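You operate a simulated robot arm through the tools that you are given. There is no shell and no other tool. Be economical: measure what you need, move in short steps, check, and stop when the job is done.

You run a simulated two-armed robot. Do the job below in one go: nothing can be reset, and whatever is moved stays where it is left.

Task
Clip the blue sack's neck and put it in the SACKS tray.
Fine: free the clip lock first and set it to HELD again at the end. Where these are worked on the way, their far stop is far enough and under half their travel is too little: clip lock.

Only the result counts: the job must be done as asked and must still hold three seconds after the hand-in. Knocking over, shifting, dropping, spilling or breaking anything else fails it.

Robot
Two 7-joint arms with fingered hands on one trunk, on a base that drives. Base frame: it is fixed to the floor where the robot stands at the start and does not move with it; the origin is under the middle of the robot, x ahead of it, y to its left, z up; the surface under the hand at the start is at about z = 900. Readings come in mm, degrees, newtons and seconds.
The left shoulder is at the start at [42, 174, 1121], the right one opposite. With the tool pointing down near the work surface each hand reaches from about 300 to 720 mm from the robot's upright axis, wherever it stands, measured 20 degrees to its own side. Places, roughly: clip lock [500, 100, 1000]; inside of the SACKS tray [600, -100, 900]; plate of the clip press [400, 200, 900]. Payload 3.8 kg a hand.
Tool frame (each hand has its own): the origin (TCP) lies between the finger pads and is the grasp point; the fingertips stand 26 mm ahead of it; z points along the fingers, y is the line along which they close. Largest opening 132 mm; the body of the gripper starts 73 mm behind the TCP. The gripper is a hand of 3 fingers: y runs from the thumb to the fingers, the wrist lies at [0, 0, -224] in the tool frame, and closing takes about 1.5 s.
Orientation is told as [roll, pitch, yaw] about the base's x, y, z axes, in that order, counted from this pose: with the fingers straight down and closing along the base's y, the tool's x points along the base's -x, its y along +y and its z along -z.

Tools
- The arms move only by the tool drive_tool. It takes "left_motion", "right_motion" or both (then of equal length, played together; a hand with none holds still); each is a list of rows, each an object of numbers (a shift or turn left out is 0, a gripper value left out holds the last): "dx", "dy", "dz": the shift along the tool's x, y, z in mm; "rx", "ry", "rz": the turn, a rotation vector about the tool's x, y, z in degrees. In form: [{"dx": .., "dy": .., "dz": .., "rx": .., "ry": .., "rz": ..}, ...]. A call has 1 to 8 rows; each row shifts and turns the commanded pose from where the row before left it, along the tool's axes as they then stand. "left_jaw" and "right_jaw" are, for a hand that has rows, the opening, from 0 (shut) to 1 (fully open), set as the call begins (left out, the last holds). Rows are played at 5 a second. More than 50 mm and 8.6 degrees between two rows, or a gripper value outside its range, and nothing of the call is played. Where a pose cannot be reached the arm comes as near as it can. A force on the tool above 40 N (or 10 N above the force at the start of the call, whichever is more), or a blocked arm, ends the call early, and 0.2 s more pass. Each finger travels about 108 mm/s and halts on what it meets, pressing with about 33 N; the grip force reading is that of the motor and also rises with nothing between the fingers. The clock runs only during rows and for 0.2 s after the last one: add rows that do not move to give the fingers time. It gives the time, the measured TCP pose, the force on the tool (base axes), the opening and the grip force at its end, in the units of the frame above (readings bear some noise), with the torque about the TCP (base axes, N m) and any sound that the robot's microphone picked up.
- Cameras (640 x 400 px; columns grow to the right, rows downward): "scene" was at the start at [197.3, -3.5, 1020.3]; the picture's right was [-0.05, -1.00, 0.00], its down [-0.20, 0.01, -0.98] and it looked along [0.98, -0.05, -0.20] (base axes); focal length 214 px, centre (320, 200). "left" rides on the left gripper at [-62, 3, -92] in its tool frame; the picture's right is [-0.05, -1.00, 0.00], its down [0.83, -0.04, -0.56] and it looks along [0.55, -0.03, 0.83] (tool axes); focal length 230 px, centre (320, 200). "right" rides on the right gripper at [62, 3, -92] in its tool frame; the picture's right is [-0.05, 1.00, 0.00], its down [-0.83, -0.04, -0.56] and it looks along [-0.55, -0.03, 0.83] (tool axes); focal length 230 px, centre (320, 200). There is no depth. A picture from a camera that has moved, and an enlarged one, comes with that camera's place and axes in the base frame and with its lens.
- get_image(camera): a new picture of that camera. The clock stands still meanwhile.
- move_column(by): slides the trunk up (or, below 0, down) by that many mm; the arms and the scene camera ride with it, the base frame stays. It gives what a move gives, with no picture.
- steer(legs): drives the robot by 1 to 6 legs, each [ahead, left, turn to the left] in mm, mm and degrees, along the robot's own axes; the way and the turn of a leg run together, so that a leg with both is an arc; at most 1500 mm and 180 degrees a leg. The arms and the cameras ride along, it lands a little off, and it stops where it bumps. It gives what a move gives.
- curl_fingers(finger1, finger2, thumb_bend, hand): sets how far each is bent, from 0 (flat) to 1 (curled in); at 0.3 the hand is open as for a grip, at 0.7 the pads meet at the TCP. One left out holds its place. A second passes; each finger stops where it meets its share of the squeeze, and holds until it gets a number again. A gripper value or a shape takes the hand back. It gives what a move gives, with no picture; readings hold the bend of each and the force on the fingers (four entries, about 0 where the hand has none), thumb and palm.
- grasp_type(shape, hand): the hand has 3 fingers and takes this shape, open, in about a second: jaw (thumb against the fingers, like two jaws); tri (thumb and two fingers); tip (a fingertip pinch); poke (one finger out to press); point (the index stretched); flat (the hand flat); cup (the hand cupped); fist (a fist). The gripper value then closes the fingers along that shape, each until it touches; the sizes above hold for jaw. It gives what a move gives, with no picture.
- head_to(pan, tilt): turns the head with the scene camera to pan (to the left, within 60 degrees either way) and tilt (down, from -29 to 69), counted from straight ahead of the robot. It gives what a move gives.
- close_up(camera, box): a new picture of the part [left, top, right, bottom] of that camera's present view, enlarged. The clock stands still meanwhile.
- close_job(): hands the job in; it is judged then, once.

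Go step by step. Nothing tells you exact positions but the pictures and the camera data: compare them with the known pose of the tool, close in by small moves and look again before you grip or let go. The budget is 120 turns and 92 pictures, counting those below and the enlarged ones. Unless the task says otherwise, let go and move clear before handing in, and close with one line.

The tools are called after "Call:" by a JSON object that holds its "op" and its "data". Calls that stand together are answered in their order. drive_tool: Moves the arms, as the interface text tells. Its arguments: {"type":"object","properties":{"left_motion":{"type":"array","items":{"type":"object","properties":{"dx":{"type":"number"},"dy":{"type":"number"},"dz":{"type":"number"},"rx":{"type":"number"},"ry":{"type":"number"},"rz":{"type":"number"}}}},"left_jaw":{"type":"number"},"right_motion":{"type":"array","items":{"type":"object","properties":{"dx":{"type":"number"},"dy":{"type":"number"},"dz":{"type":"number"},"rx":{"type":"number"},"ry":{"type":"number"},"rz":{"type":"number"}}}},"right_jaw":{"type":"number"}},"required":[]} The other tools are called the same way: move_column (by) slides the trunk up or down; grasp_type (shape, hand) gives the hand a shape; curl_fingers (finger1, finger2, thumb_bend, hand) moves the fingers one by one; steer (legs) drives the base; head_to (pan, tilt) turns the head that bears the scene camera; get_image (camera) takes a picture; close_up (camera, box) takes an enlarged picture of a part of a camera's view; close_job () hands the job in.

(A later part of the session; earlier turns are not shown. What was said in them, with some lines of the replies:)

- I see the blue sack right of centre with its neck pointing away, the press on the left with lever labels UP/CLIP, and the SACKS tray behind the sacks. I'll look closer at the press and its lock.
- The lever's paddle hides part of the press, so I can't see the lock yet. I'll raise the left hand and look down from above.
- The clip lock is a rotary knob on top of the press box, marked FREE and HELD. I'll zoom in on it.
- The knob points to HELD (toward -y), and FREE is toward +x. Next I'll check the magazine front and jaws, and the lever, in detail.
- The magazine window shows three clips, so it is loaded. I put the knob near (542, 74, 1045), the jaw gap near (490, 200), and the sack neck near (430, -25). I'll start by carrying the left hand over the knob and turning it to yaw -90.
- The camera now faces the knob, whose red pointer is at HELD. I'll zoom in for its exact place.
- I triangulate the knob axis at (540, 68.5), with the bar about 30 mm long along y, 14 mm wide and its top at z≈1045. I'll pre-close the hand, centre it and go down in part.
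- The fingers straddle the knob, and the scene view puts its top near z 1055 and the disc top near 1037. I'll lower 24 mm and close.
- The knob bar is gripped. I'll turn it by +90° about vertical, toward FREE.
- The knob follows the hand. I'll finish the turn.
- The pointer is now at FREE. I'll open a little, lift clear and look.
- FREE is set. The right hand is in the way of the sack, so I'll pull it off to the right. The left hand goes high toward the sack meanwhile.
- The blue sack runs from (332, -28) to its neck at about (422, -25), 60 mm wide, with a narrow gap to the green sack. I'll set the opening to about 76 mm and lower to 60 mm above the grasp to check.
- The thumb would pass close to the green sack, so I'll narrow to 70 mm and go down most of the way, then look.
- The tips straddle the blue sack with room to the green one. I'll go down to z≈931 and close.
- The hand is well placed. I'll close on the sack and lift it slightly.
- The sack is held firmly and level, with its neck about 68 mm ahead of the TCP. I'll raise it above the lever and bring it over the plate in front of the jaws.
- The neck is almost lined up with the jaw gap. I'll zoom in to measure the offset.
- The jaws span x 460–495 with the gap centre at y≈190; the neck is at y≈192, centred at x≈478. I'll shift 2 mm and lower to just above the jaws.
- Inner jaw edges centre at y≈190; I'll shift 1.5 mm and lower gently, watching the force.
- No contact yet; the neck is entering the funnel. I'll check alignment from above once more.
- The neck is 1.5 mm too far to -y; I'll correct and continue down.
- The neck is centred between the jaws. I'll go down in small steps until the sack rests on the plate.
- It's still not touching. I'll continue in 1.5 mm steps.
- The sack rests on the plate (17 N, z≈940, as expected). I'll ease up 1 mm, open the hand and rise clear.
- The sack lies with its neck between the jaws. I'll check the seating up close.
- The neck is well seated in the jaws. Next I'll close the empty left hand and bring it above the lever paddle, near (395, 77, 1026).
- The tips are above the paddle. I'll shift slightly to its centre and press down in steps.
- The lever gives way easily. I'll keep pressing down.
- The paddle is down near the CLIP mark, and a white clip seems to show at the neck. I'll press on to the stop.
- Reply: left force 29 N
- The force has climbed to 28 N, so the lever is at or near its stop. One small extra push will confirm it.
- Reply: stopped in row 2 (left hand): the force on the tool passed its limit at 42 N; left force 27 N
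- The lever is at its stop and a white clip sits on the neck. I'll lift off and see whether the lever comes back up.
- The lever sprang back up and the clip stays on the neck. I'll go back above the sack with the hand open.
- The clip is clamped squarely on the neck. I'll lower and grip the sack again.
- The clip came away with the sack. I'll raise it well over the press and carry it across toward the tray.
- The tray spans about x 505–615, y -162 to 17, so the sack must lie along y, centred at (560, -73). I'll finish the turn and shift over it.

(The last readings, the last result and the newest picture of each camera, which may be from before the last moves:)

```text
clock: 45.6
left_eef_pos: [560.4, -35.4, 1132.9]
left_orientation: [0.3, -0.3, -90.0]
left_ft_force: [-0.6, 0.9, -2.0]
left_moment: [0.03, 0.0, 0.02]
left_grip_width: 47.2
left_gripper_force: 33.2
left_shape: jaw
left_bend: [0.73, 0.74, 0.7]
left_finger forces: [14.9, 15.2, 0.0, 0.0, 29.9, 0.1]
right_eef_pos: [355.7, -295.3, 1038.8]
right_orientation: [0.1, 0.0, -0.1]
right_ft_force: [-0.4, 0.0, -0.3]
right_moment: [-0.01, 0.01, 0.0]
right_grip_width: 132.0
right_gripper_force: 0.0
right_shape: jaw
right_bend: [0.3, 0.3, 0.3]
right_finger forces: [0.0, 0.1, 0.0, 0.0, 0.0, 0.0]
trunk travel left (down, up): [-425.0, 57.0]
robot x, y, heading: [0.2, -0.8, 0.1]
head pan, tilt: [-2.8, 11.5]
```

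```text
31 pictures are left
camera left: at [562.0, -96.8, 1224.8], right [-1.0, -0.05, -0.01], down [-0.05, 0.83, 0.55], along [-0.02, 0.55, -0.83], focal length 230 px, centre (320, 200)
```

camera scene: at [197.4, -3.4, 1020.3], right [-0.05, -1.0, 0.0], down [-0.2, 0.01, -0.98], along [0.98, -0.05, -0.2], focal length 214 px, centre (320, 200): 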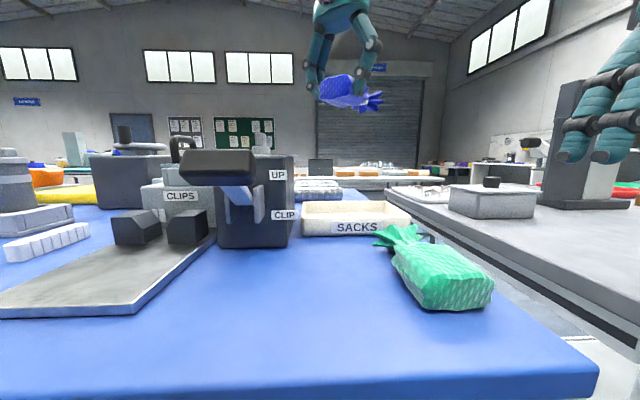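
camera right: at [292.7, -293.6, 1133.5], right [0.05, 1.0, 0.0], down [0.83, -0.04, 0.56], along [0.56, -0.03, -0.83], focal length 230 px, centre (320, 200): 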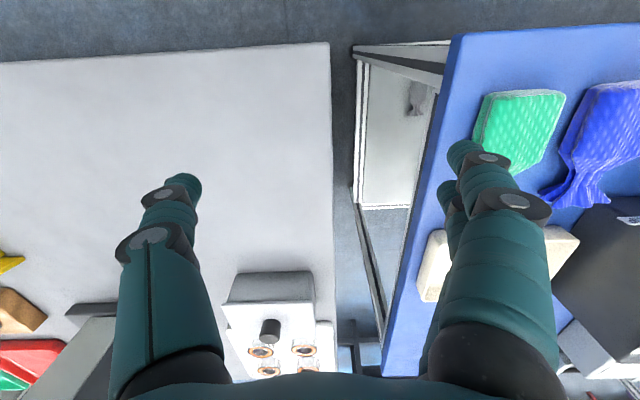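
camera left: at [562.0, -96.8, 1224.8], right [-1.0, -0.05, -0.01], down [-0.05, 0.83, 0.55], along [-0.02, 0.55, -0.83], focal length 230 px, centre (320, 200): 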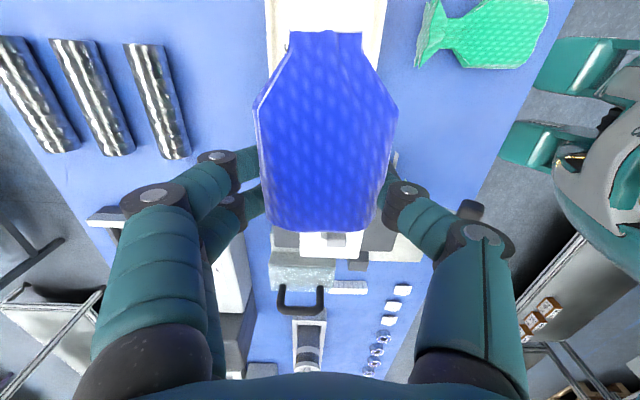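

The sack is centred over the tray in x. I'll lower part-way and check.

Call:
{"op": "drive_tool", "data": {"left_motion": [{"dz": 40}, {"dz": 40}, {"dz": 40}, {"dz": 25}]}}

Call:
{"op": "get_image", "data": {"camera": "left"}}

Call:
{"op": "close_up", "data": {"camera": "scene", "box": [270, 120, 450, 260]}}

```text
clock: 46.6
left_eef_pos: [558.9, -36.9, 986.8]
left_orientation: [0.3, -0.3, -89.8]
left_ft_force: [-0.5, -0.3, -1.2]
left_moment: [0.02, -0.01, -0.01]
left_grip_width: 47.2
left_gripper_force: 33.0
left_shape: jaw
left_bend: [0.73, 0.74, 0.7]
left_finger forces: [14.9, 15.1, 0.0, 0.1, 30.1, 0.0]
right_eef_pos: [355.9, -295.1, 1038.8]
right_orientation: [0.1, 0.0, -0.1]
right_ft_force: [0.0, 0.5, 0.0]
right_moment: [-0.01, 0.0, 0.0]
right_grip_width: 132.0
right_gripper_force: 0.0
right_shape: jaw
right_bend: [0.3, 0.3, 0.3]
right_finger forces: [0.0, 0.1, 0.1, 0.0, 0.0, 0.0]
trunk travel left (down, up): [-425.0, 57.0]
robot x, y, heading: [-0.3, -0.2, -0.0]
head pan, tilt: [-2.8, 11.5]
```

```text
30 pictures are left
camera left: at [562.7, -97.7, 1078.2], right [-1.0, -0.05, -0.01], down [-0.05, 0.83, 0.55], along [-0.03, 0.55, -0.83], focal length 230 px, centre (320, 200)
```

left: 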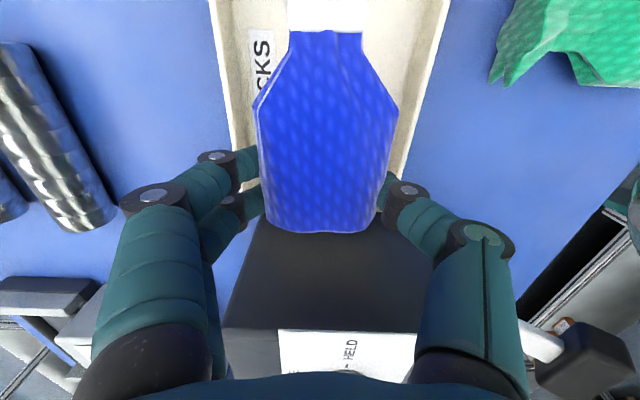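

```text
2.86 times, centred on (360, 190) of scene
camera zoom: at [197.6, -3.4, 1020.3], right [-0.05, -1.0, 0.0], down [-0.2, 0.01, -0.98], along [0.98, -0.05, -0.2], focal length 613 px, centre (206, 229)
```

zoom: 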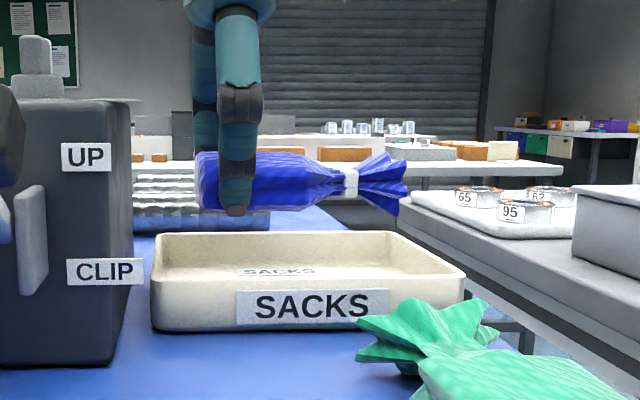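

The sack lines up with the tray in both directions. I'll lower it to the floor in gentle steps.

Call:
{"op": "drive_tool", "data": {"left_motion": [{"dz": 15}, {"dz": 15}, {"dz": 10}]}}

Call:
{"op": "drive_tool", "data": {"left_motion": [{"dz": 2}, {"dz": 2}, {"dz": 2}, {"dz": 2}]}}

Call:
{"op": "close_up", "data": {"camera": "scene", "box": [270, 120, 450, 260]}}

Call:
{"op": "get_image", "data": {"camera": "left"}}

```text
clock: 47.4
left_eef_pos: [561.6, -37.0, 947.5]
left_orientation: [0.3, -0.4, -90.0]
left_ft_force: [0.2, 0.4, -1.5]
left_moment: [0.05, -0.02, 0.0]
left_grip_width: 47.4
left_gripper_force: 33.6
left_shape: jaw
left_bend: [0.73, 0.74, 0.7]
left_finger forces: [14.9, 15.2, 0.0, 0.0, 30.0, 0.1]
right_eef_pos: [355.6, -294.5, 1038.5]
right_orientation: [0.0, -0.1, 0.0]
right_ft_force: [0.1, -1.3, 0.0]
right_moment: [-0.02, 0.04, 0.02]
right_grip_width: 132.0
right_gripper_force: 0.0
right_shape: jaw
right_bend: [0.3, 0.3, 0.3]
right_finger forces: [0.0, 0.0, 0.0, 0.1, 0.0, 0.1]
trunk travel left (down, up): [-425.0, 57.0]
robot x, y, heading: [2.9, 2.7, 0.0]
head pan, tilt: [-2.8, 11.5]
```

```text
clock: 48.4
left_eef_pos: [560.4, -36.4, 940.4]
left_orientation: [0.4, -0.3, -89.9]
left_ft_force: [-0.1, 0.1, -1.5]
left_moment: [0.03, 0.02, 0.02]
left_grip_width: 47.3
left_gripper_force: 33.8
left_shape: jaw
left_bend: [0.73, 0.74, 0.7]
left_finger forces: [15.0, 15.1, 0.1, 0.0, 30.0, 0.0]
right_eef_pos: [355.0, -295.6, 1039.9]
right_orientation: [0.0, 0.0, -0.1]
right_ft_force: [0.3, -0.7, 0.3]
right_moment: [0.0, -0.01, 0.01]
right_grip_width: 131.8
right_gripper_force: 0.1
right_shape: jaw
right_bend: [0.3, 0.3, 0.3]
right_finger forces: [0.0, 0.1, 0.1, 0.1, 0.1, 0.1]
trunk travel left (down, up): [-425.0, 57.0]
robot x, y, heading: [0.6, -4.5, 0.1]
head pan, tilt: [-2.8, 11.5]
```

```text
2.86 times, centred on (360, 190) of scene
camera zoom: at [197.4, -3.4, 1020.3], right [-0.05, -1.0, 0.0], down [-0.2, 0.01, -0.98], along [0.98, -0.05, -0.2], focal length 613 px, centre (206, 229)
```

zoom: 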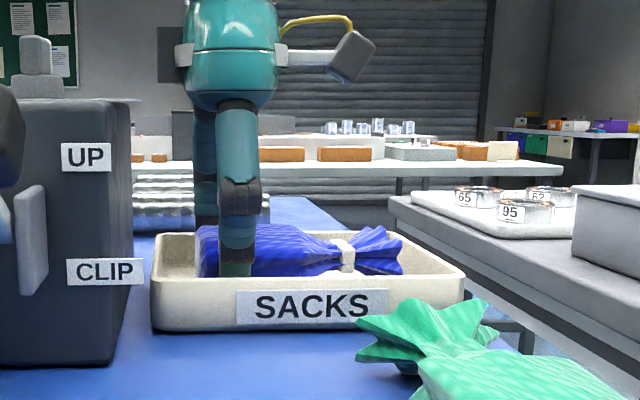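

```text
27 pictures are left
camera left: at [562.6, -98.1, 1032.0], right [-1.0, -0.05, -0.01], down [-0.05, 0.83, 0.55], along [-0.03, 0.55, -0.83], focal length 230 px, centre (320, 200)
```

left: 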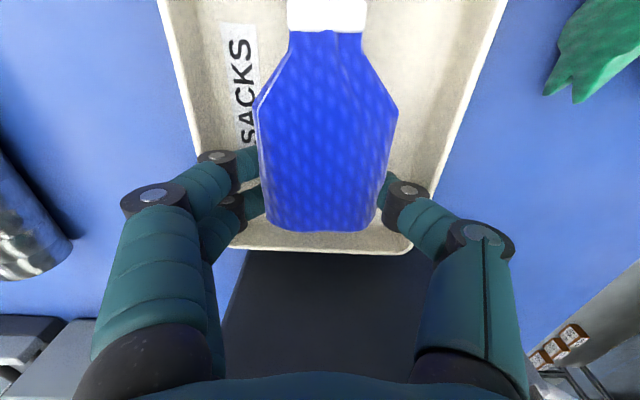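

It's well centred between the walls. A few more millimetres down to touch.

Call:
{"op": "drive_tool", "data": {"left_motion": [{"dz": 1.5}, {"dz": 1.5}, {"dz": 1.5}]}}

```text
clock: 49.2
left_eef_pos: [559.7, -36.1, 936.8]
left_orientation: [0.3, -0.3, -89.8]
left_ft_force: [0.7, 0.1, -1.6]
left_moment: [0.02, 0.02, -0.01]
left_grip_width: 47.4
left_gripper_force: 33.2
left_shape: jaw
left_bend: [0.73, 0.74, 0.7]
left_finger forces: [14.9, 15.1, 0.0, 0.0, 30.1, 0.1]
right_eef_pos: [356.9, -295.5, 1039.4]
right_orientation: [0.1, 0.0, -0.1]
right_ft_force: [-0.6, 0.3, -0.6]
right_moment: [-0.02, 0.0, -0.03]
right_grip_width: 131.9
right_gripper_force: 0.0
right_shape: jaw
right_bend: [0.3, 0.3, 0.3]
right_finger forces: [0.0, 0.0, 0.0, 0.1, 0.1, 0.0]
trunk travel left (down, up): [-425.0, 57.0]
robot x, y, heading: [1.1, -2.0, -0.1]
head pan, tilt: [-2.8, 11.5]
```

Call:
{"op": "drive_tool", "data": {"left_motion": [{"dz": 1}, {"dz": 1}, {"dz": 1}]}}

```text
clock: 50.0
left_eef_pos: [560.2, -36.4, 934.5]
left_orientation: [0.5, -0.3, -90.0]
left_ft_force: [0.8, 1.1, 7.0]
left_moment: [-0.02, 0.14, -0.01]
left_grip_width: 47.5
left_gripper_force: 32.7
left_shape: jaw
left_bend: [0.73, 0.73, 0.7]
left_finger forces: [16.3, 16.6, 0.1, 0.1, 32.2, 0.0]
right_eef_pos: [355.5, -294.5, 1039.3]
right_orientation: [0.0, -0.1, 0.0]
right_ft_force: [0.2, 0.0, 0.4]
right_moment: [0.0, -0.02, -0.02]
right_grip_width: 132.0
right_gripper_force: 0.1
right_shape: jaw
right_bend: [0.3, 0.3, 0.3]
right_finger forces: [0.0, 0.0, 0.0, 0.0, 0.1, 0.1]
trunk travel left (down, up): [-425.0, 57.0]
robot x, y, heading: [0.8, 2.6, 0.3]
head pan, tilt: [-2.8, 11.5]
```

The sack touches the tray floor. I'll open slightly so as not to push the walls, then rise.

Call:
{"op": "drive_tool", "data": {"left_motion": [{}, {}, {}], "left_jaw": 0.45}}

Call:
{"op": "drive_tool", "data": {"left_motion": [{"dz": -10}, {"dz": -20}, {"dz": -30}, {"dz": -45}, {"dz": -45}, {"dz": -40}]}}

Call:
{"op": "get_image", "data": {"camera": "left"}}

Call:
{"op": "close_up", "data": {"camera": "scene", "box": [200, 120, 450, 300]}}

```text
clock: 50.8
left_eef_pos: [559.7, -36.3, 932.2]
left_orientation: [0.2, -0.2, -89.9]
left_ft_force: [-3.6, 0.8, 2.3]
left_moment: [0.0, -0.06, 0.08]
left_grip_width: 56.8
left_gripper_force: 0.1
left_shape: jaw
left_bend: [0.74, 0.74, 0.7]
left_finger forces: [3.7, 2.7, 0.0, 0.0, 0.1, 0.1]
right_eef_pos: [353.5, -296.2, 1039.6]
right_orientation: [0.0, -0.1, -0.1]
right_ft_force: [-0.3, 0.2, -0.2]
right_moment: [-0.01, 0.02, 0.02]
right_grip_width: 131.7
right_gripper_force: 0.1
right_shape: jaw
right_bend: [0.3, 0.3, 0.3]
right_finger forces: [0.1, 0.0, 0.0, 0.0, 0.1, 0.0]
trunk travel left (down, up): [-425.0, 57.0]
robot x, y, heading: [-1.6, 0.9, -0.1]
head pan, tilt: [-2.8, 11.5]
```

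```text
clock: 52.2
left_eef_pos: [559.3, -37.6, 1124.0]
left_orientation: [0.2, -0.3, -89.9]
left_ft_force: [-0.2, -0.3, -1.0]
left_moment: [0.03, -0.01, 0.01]
left_grip_width: 58.9
left_gripper_force: 0.1
left_shape: jaw
left_bend: [0.73, 0.73, 0.7]
left_finger forces: [0.1, 0.0, 0.0, 0.1, 0.0, 0.0]
right_eef_pos: [355.4, -295.2, 1039.2]
right_orientation: [0.0, -0.1, -0.1]
right_ft_force: [-0.1, 0.4, 0.9]
right_moment: [0.0, 0.0, 0.0]
right_grip_width: 132.0
right_gripper_force: 0.1
right_shape: jaw
right_bend: [0.3, 0.3, 0.3]
right_finger forces: [0.1, 0.0, 0.1, 0.1, 0.0, 0.1]
trunk travel left (down, up): [-425.0, 57.0]
robot x, y, heading: [1.6, -0.8, -0.1]
head pan, tilt: [-2.8, 11.5]
```

```text
26 pictures are left
camera left: at [561.6, -99.2, 1214.2], right [-1.0, -0.05, -0.01], down [-0.05, 0.83, 0.55], along [-0.02, 0.55, -0.83], focal length 230 px, centre (320, 200)
```

left: 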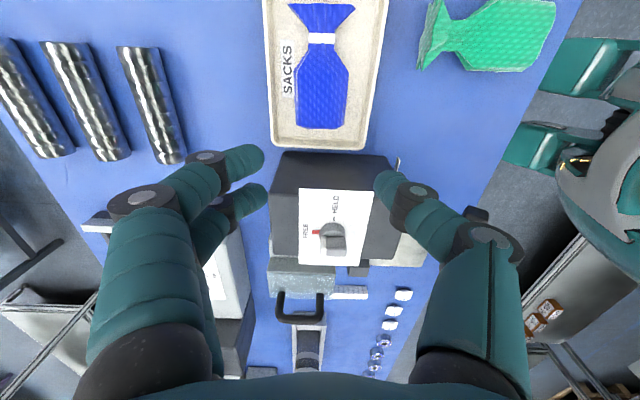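

```text
2.22 times, centred on (325, 210) of scene
camera zoom: at [196.9, -3.6, 1020.4], right [-0.05, -1.0, 0.0], down [-0.2, 0.01, -0.98], along [0.98, -0.05, -0.2], focal length 477 px, centre (309, 178)
```

zoom: 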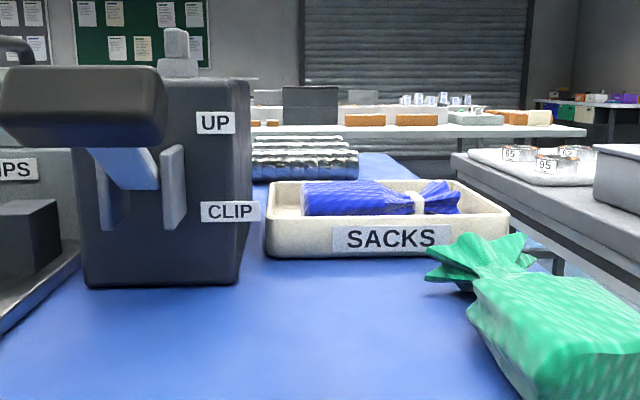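

The clipped sack lies in the tray. To relock, I'll turn the left hand back to yaw 0 and go above the knob.

Call:
{"op": "drive_tool", "data": {"left_motion": [{"dz": -30}, {"rz": -8.5}, {"rz": -8.5}, {"rz": -8.5}, {"rz": -8.5}, {"rz": -8.5}, {"rz": -8.5}], "left_jaw": 0.38}}

Call:
{"op": "drive_tool", "data": {"left_motion": [{"rz": -8.5}, {"rz": -8.5}, {"rz": -8.5}, {"rz": -8.5}, {"rz": -5}, {"dx": 10, "dy": 38}, {"dx": 10, "dy": 38}, {"dy": 30}]}}

Call:
{"op": "drive_tool", "data": {"left_motion": [{"dz": 40}, {"dz": 24}]}}

Call:
{"op": "get_image", "data": {"camera": "left"}}

```text
clock: 53.8
left_eef_pos: [559.6, -36.7, 1152.4]
left_orientation: [0.0, -0.4, -38.7]
left_ft_force: [0.1, 0.3, -0.6]
left_moment: [0.02, 0.0, 0.02]
left_grip_width: 50.8
left_gripper_force: 0.1
left_shape: jaw
left_bend: [0.73, 0.73, 0.7]
left_finger forces: [0.1, 0.0, 0.0, 0.0, 0.0, 0.0]
right_eef_pos: [355.3, -295.8, 1039.3]
right_orientation: [-0.1, 0.0, -0.1]
right_ft_force: [-0.1, -0.2, 0.9]
right_moment: [-0.04, 0.0, 0.0]
right_grip_width: 131.7
right_gripper_force: 0.0
right_shape: jaw
right_bend: [0.3, 0.3, 0.3]
right_finger forces: [0.0, 0.0, 0.0, 0.1, 0.0, 0.1]
trunk travel left (down, up): [-425.0, 57.0]
robot x, y, heading: [-1.4, 6.0, -0.1]
head pan, tilt: [-2.8, 11.5]
```

```text
clock: 55.6
left_eef_pos: [538.3, 71.1, 1153.5]
left_orientation: [-0.3, -0.3, 0.1]
left_ft_force: [-0.3, 0.1, 0.7]
left_moment: [-0.02, 0.04, -0.01]
left_grip_width: 50.4
left_gripper_force: 0.1
left_shape: jaw
left_bend: [0.73, 0.73, 0.7]
left_finger forces: [0.0, 0.1, 0.1, 0.0, 0.0, 0.1]
right_eef_pos: [355.5, -295.6, 1040.7]
right_orientation: [-0.1, -0.1, 0.0]
right_ft_force: [-0.2, 1.0, 0.6]
right_moment: [-0.02, -0.02, -0.01]
right_grip_width: 132.0
right_gripper_force: 0.1
right_shape: jaw
right_bend: [0.3, 0.3, 0.3]
right_finger forces: [0.1, 0.0, 0.0, 0.0, 0.0, 0.1]
trunk travel left (down, up): [-425.0, 57.0]
robot x, y, heading: [1.4, 3.5, -0.0]
head pan, tilt: [-2.8, 11.5]
```

```text
clock: 56.2
left_eef_pos: [538.1, 70.3, 1088.9]
left_orientation: [-0.4, -0.3, 0.1]
left_ft_force: [-0.2, 1.0, 0.3]
left_moment: [-0.04, -0.03, -0.01]
left_grip_width: 50.8
left_gripper_force: 0.4
left_shape: jaw
left_bend: [0.73, 0.73, 0.7]
left_finger forces: [0.0, 0.0, 0.1, 0.0, 0.0, 0.0]
right_eef_pos: [355.5, -295.1, 1040.3]
right_orientation: [0.0, 0.0, -0.1]
right_ft_force: [-0.6, -0.1, 0.2]
right_moment: [0.0, 0.01, 0.0]
right_grip_width: 131.9
right_gripper_force: 0.1
right_shape: jaw
right_bend: [0.3, 0.3, 0.3]
right_finger forces: [0.1, 0.0, 0.0, 0.0, 0.0, 0.1]
trunk travel left (down, up): [-425.0, 57.0]
robot x, y, heading: [-0.8, -0.4, 0.0]
head pan, tilt: [-2.8, 11.5]
```

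```text
24 pictures are left
camera left: at [598.7, 73.3, 1180.1], right [0.05, -1.0, 0.01], down [-0.83, -0.04, 0.55], along [-0.55, -0.03, -0.83], focal length 230 px, centre (320, 200)
```

left: 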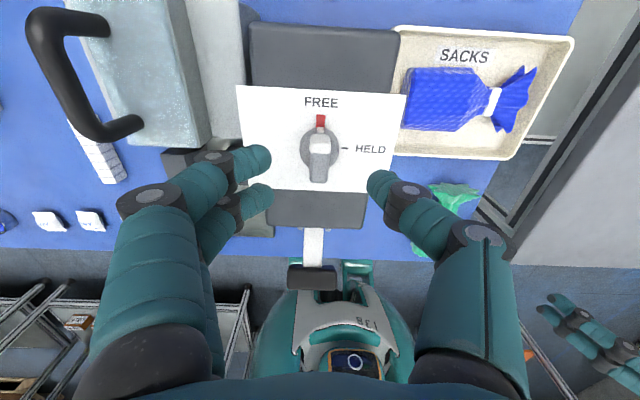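

The hand straddles the knob squarely. I'll lower to z≈1066, grip, and turn back toward HELD.

Call:
{"op": "drive_tool", "data": {"left_motion": [{"dy": -1, "dz": 8}, {"dz": 8}, {"dz": 6}]}}

Call:
{"op": "drive_tool", "data": {"left_motion": [{}, {}, {}, {}, {}, {}, {}], "left_jaw": 0}}

Call:
{"op": "drive_tool", "data": {"left_motion": [{"rz": 8}, {"rz": 8}, {"rz": 8}, {"rz": 8}, {"rz": 8}]}}

Call:
{"op": "drive_tool", "data": {"left_motion": [{"rz": 8.5}, {"rz": 8.5}, {"rz": 8.5}, {"rz": 8.5}, {"rz": 8.5}, {"rz": 8}, {}]}}

Call:
{"op": "get_image", "data": {"camera": "left"}}

```text
clock: 57.0
left_eef_pos: [538.1, 68.3, 1066.8]
left_orientation: [-0.3, -0.3, 0.2]
left_ft_force: [0.3, 0.0, -0.2]
left_moment: [0.02, 0.04, 0.0]
left_grip_width: 50.5
left_gripper_force: 0.0
left_shape: jaw
left_bend: [0.73, 0.73, 0.7]
left_finger forces: [0.1, 0.1, 0.0, 0.1, 0.1, 0.0]
right_eef_pos: [355.6, -295.2, 1038.8]
right_orientation: [0.1, 0.1, -0.1]
right_ft_force: [0.8, -0.4, -1.1]
right_moment: [0.05, -0.02, 0.03]
right_grip_width: 131.8
right_gripper_force: 0.0
right_shape: jaw
right_bend: [0.3, 0.3, 0.3]
right_finger forces: [0.1, 0.0, 0.0, 0.0, 0.0, 0.1]
trunk travel left (down, up): [-425.0, 57.0]
robot x, y, heading: [2.1, -1.2, 0.1]
head pan, tilt: [-2.8, 11.5]
```

```text
clock: 58.6
left_eef_pos: [537.2, 68.2, 1066.8]
left_orientation: [-0.3, -0.3, 0.1]
left_ft_force: [-2.3, 0.8, -4.2]
left_moment: [0.05, 0.04, 0.03]
left_grip_width: 6.8
left_gripper_force: 33.1
left_shape: jaw
left_bend: [0.71, 0.71, 0.7]
left_finger forces: [14.6, 14.8, 0.1, 0.0, 28.6, 0.0]
right_eef_pos: [355.9, -295.8, 1039.9]
right_orientation: [0.0, 0.0, -0.1]
right_ft_force: [0.5, -0.4, 0.3]
right_moment: [-0.02, 0.0, 0.02]
right_grip_width: 131.6
right_gripper_force: 0.1
right_shape: jaw
right_bend: [0.3, 0.3, 0.3]
right_finger forces: [0.0, 0.0, 0.0, 0.1, 0.0, 0.0]
trunk travel left (down, up): [-425.0, 57.0]
robot x, y, heading: [2.5, 0.3, 0.1]
head pan, tilt: [-2.8, 11.5]
```

```text
clock: 59.8
left_eef_pos: [538.3, 71.0, 1065.9]
left_orientation: [0.0, -0.3, -39.9]
left_ft_force: [-11.7, 7.4, -8.8]
left_moment: [0.11, 0.19, 0.03]
left_grip_width: 6.4
left_gripper_force: 33.2
left_shape: jaw
left_bend: [0.71, 0.71, 0.7]
left_finger forces: [14.0, 14.1, 0.1, 0.1, 30.3, 0.0]
right_eef_pos: [354.1, -294.5, 1039.7]
right_orientation: [0.0, -0.1, -0.2]
right_ft_force: [-0.3, 0.2, 0.0]
right_moment: [0.0, 0.01, 0.04]
right_grip_width: 132.0
right_gripper_force: 0.1
right_shape: jaw
right_bend: [0.3, 0.3, 0.3]
right_finger forces: [0.0, 0.0, 0.0, 0.1, 0.1, 0.0]
trunk travel left (down, up): [-425.0, 57.0]
robot x, y, heading: [1.3, -0.4, -0.3]
head pan, tilt: [-2.8, 11.5]
```

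```text
clock: 61.4
left_eef_pos: [539.6, 71.9, 1066.3]
left_orientation: [0.3, -0.1, -90.3]
left_ft_force: [-5.2, 15.0, -7.1]
left_moment: [0.24, 0.06, 0.05]
left_grip_width: 6.4
left_gripper_force: 33.1
left_shape: jaw
left_bend: [0.71, 0.71, 0.7]
left_finger forces: [14.8, 14.1, 0.1, 0.0, 33.6, 0.0]
right_eef_pos: [355.4, -292.8, 1039.8]
right_orientation: [-0.1, -0.1, -0.1]
right_ft_force: [-0.5, -0.3, -0.9]
right_moment: [0.0, 0.0, -0.02]
right_grip_width: 132.0
right_gripper_force: 0.0
right_shape: jaw
right_bend: [0.3, 0.3, 0.3]
right_finger forces: [0.0, 0.0, 0.1, 0.0, 0.0, 0.0]
trunk travel left (down, up): [-425.0, 57.0]
robot x, y, heading: [2.5, 0.6, 0.2]
head pan, tilt: [-2.8, 11.5]
```

```text
23 pictures are left
camera left: at [541.2, 10.4, 1157.9], right [-1.0, -0.05, -0.01], down [-0.04, 0.83, 0.55], along [-0.02, 0.55, -0.83], focal length 230 px, centre (320, 200)
```

left: 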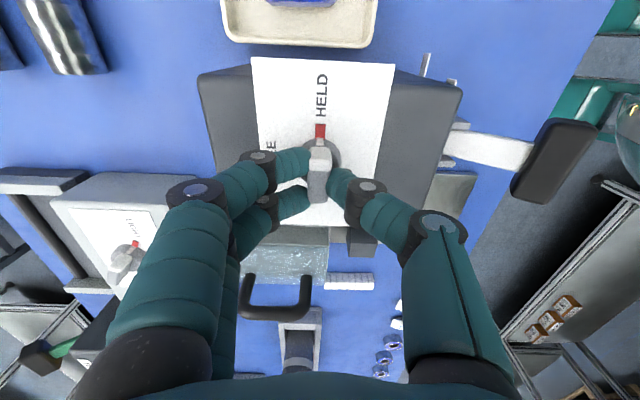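

The pointer is at HELD again. I'll let go, rise clear and check everything.

Call:
{"op": "drive_tool", "data": {"left_motion": [{}, {}, {}, {}], "left_jaw": 0.38}}

Call:
{"op": "drive_tool", "data": {"left_motion": [{"dz": -30}, {"dz": -40}, {"dz": -40}]}}

Call:
{"op": "get_image", "data": {"camera": "left"}}

Call:
{"op": "close_up", "data": {"camera": "left", "box": [240, 0, 400, 170]}}

Call:
{"op": "get_image", "data": {"camera": "scene"}}

```text
clock: 62.4
left_eef_pos: [538.6, 68.6, 1066.5]
left_orientation: [0.3, -0.2, -90.4]
left_ft_force: [-0.1, 0.0, 1.2]
left_moment: [-0.01, 0.03, 0.01]
left_grip_width: 49.6
left_gripper_force: 0.0
left_shape: jaw
left_bend: [0.74, 0.74, 0.7]
left_finger forces: [0.0, 0.0, 0.0, 0.1, 0.0, 0.0]
right_eef_pos: [354.8, -295.1, 1039.3]
right_orientation: [-0.1, 0.0, -0.1]
right_ft_force: [-0.9, -0.2, 0.8]
right_moment: [-0.01, 0.03, 0.01]
right_grip_width: 131.7
right_gripper_force: 0.1
right_shape: jaw
right_bend: [0.3, 0.3, 0.3]
right_finger forces: [0.0, 0.1, 0.0, 0.1, 0.0, 0.1]
trunk travel left (down, up): [-425.0, 57.0]
robot x, y, heading: [-0.8, 5.3, -0.1]
head pan, tilt: [-2.8, 11.5]
```

```text
clock: 63.2
left_eef_pos: [538.6, 70.2, 1176.2]
left_orientation: [0.4, -0.3, -90.4]
left_ft_force: [0.0, -0.1, 0.0]
left_moment: [-0.01, -0.03, -0.01]
left_grip_width: 49.8
left_gripper_force: 0.1
left_shape: jaw
left_bend: [0.74, 0.74, 0.7]
left_finger forces: [0.1, 0.1, 0.0, 0.0, 0.1, 0.1]
right_eef_pos: [354.2, -294.9, 1039.8]
right_orientation: [0.0, -0.1, 0.0]
right_ft_force: [0.1, -0.7, -0.7]
right_moment: [-0.01, -0.02, 0.0]
right_grip_width: 131.8
right_gripper_force: 0.0
right_shape: jaw
right_bend: [0.3, 0.3, 0.3]
right_finger forces: [0.0, 0.0, 0.0, 0.1, 0.0, 0.1]
trunk travel left (down, up): [-425.0, 57.0]
robot x, y, heading: [-1.5, 1.5, 0.1]
head pan, tilt: [-2.8, 11.5]
```

```text
22 pictures are left
camera left: at [540.1, 9.6, 1266.8], right [-1.0, -0.04, -0.01], down [-0.04, 0.83, 0.55], along [-0.02, 0.55, -0.83], focal length 230 px, centre (320, 200)
```

left: 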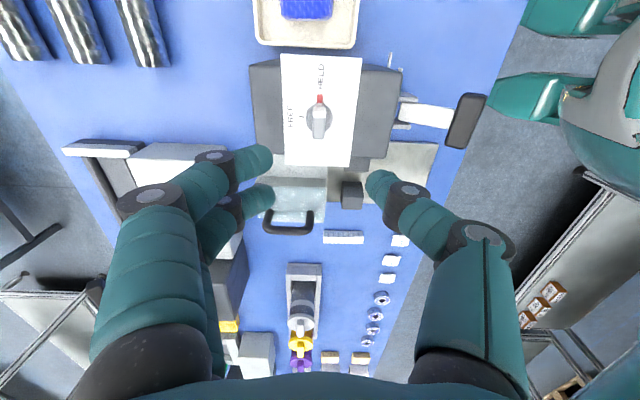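

```text
2.35 times, centred on (320, 85) of left
camera zoom: at [540.1, 9.6, 1266.8], right [-1.0, -0.04, -0.01], down [-0.04, 0.83, 0.55], along [-0.02, 0.55, -0.83], focal length 541 px, centre (320, 471)
```

zoom: 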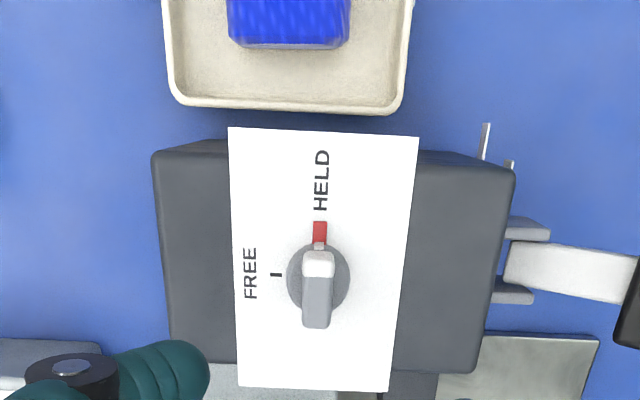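

```text
20 pictures are left
camera scene: at [196.7, -3.6, 1020.5], right [-0.05, -1.0, 0.0], down [-0.2, 0.01, -0.98], along [0.98, -0.05, -0.2], focal length 214 px, centre (320, 200)
```

scene: 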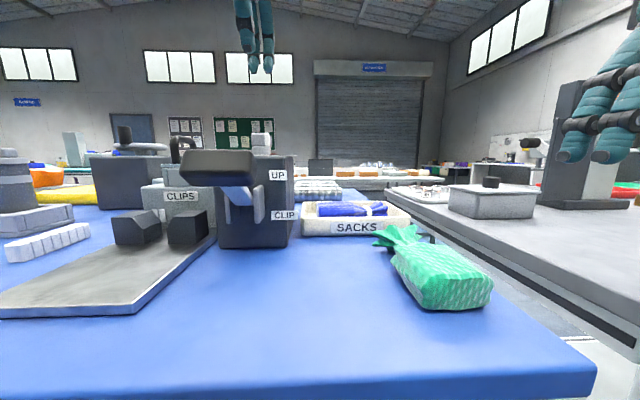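

The lock is at HELD, the lever is up, the clipped blue sack is in the SACKS tray, and both hands are clear. I'm handing the job in.

Call:
{"op": "close_job", "data": {}}

```text
The job is handed in.
```

The blue sack's neck is clipped, the sack is in the SACKS tray, and the clip lock is back at HELD.
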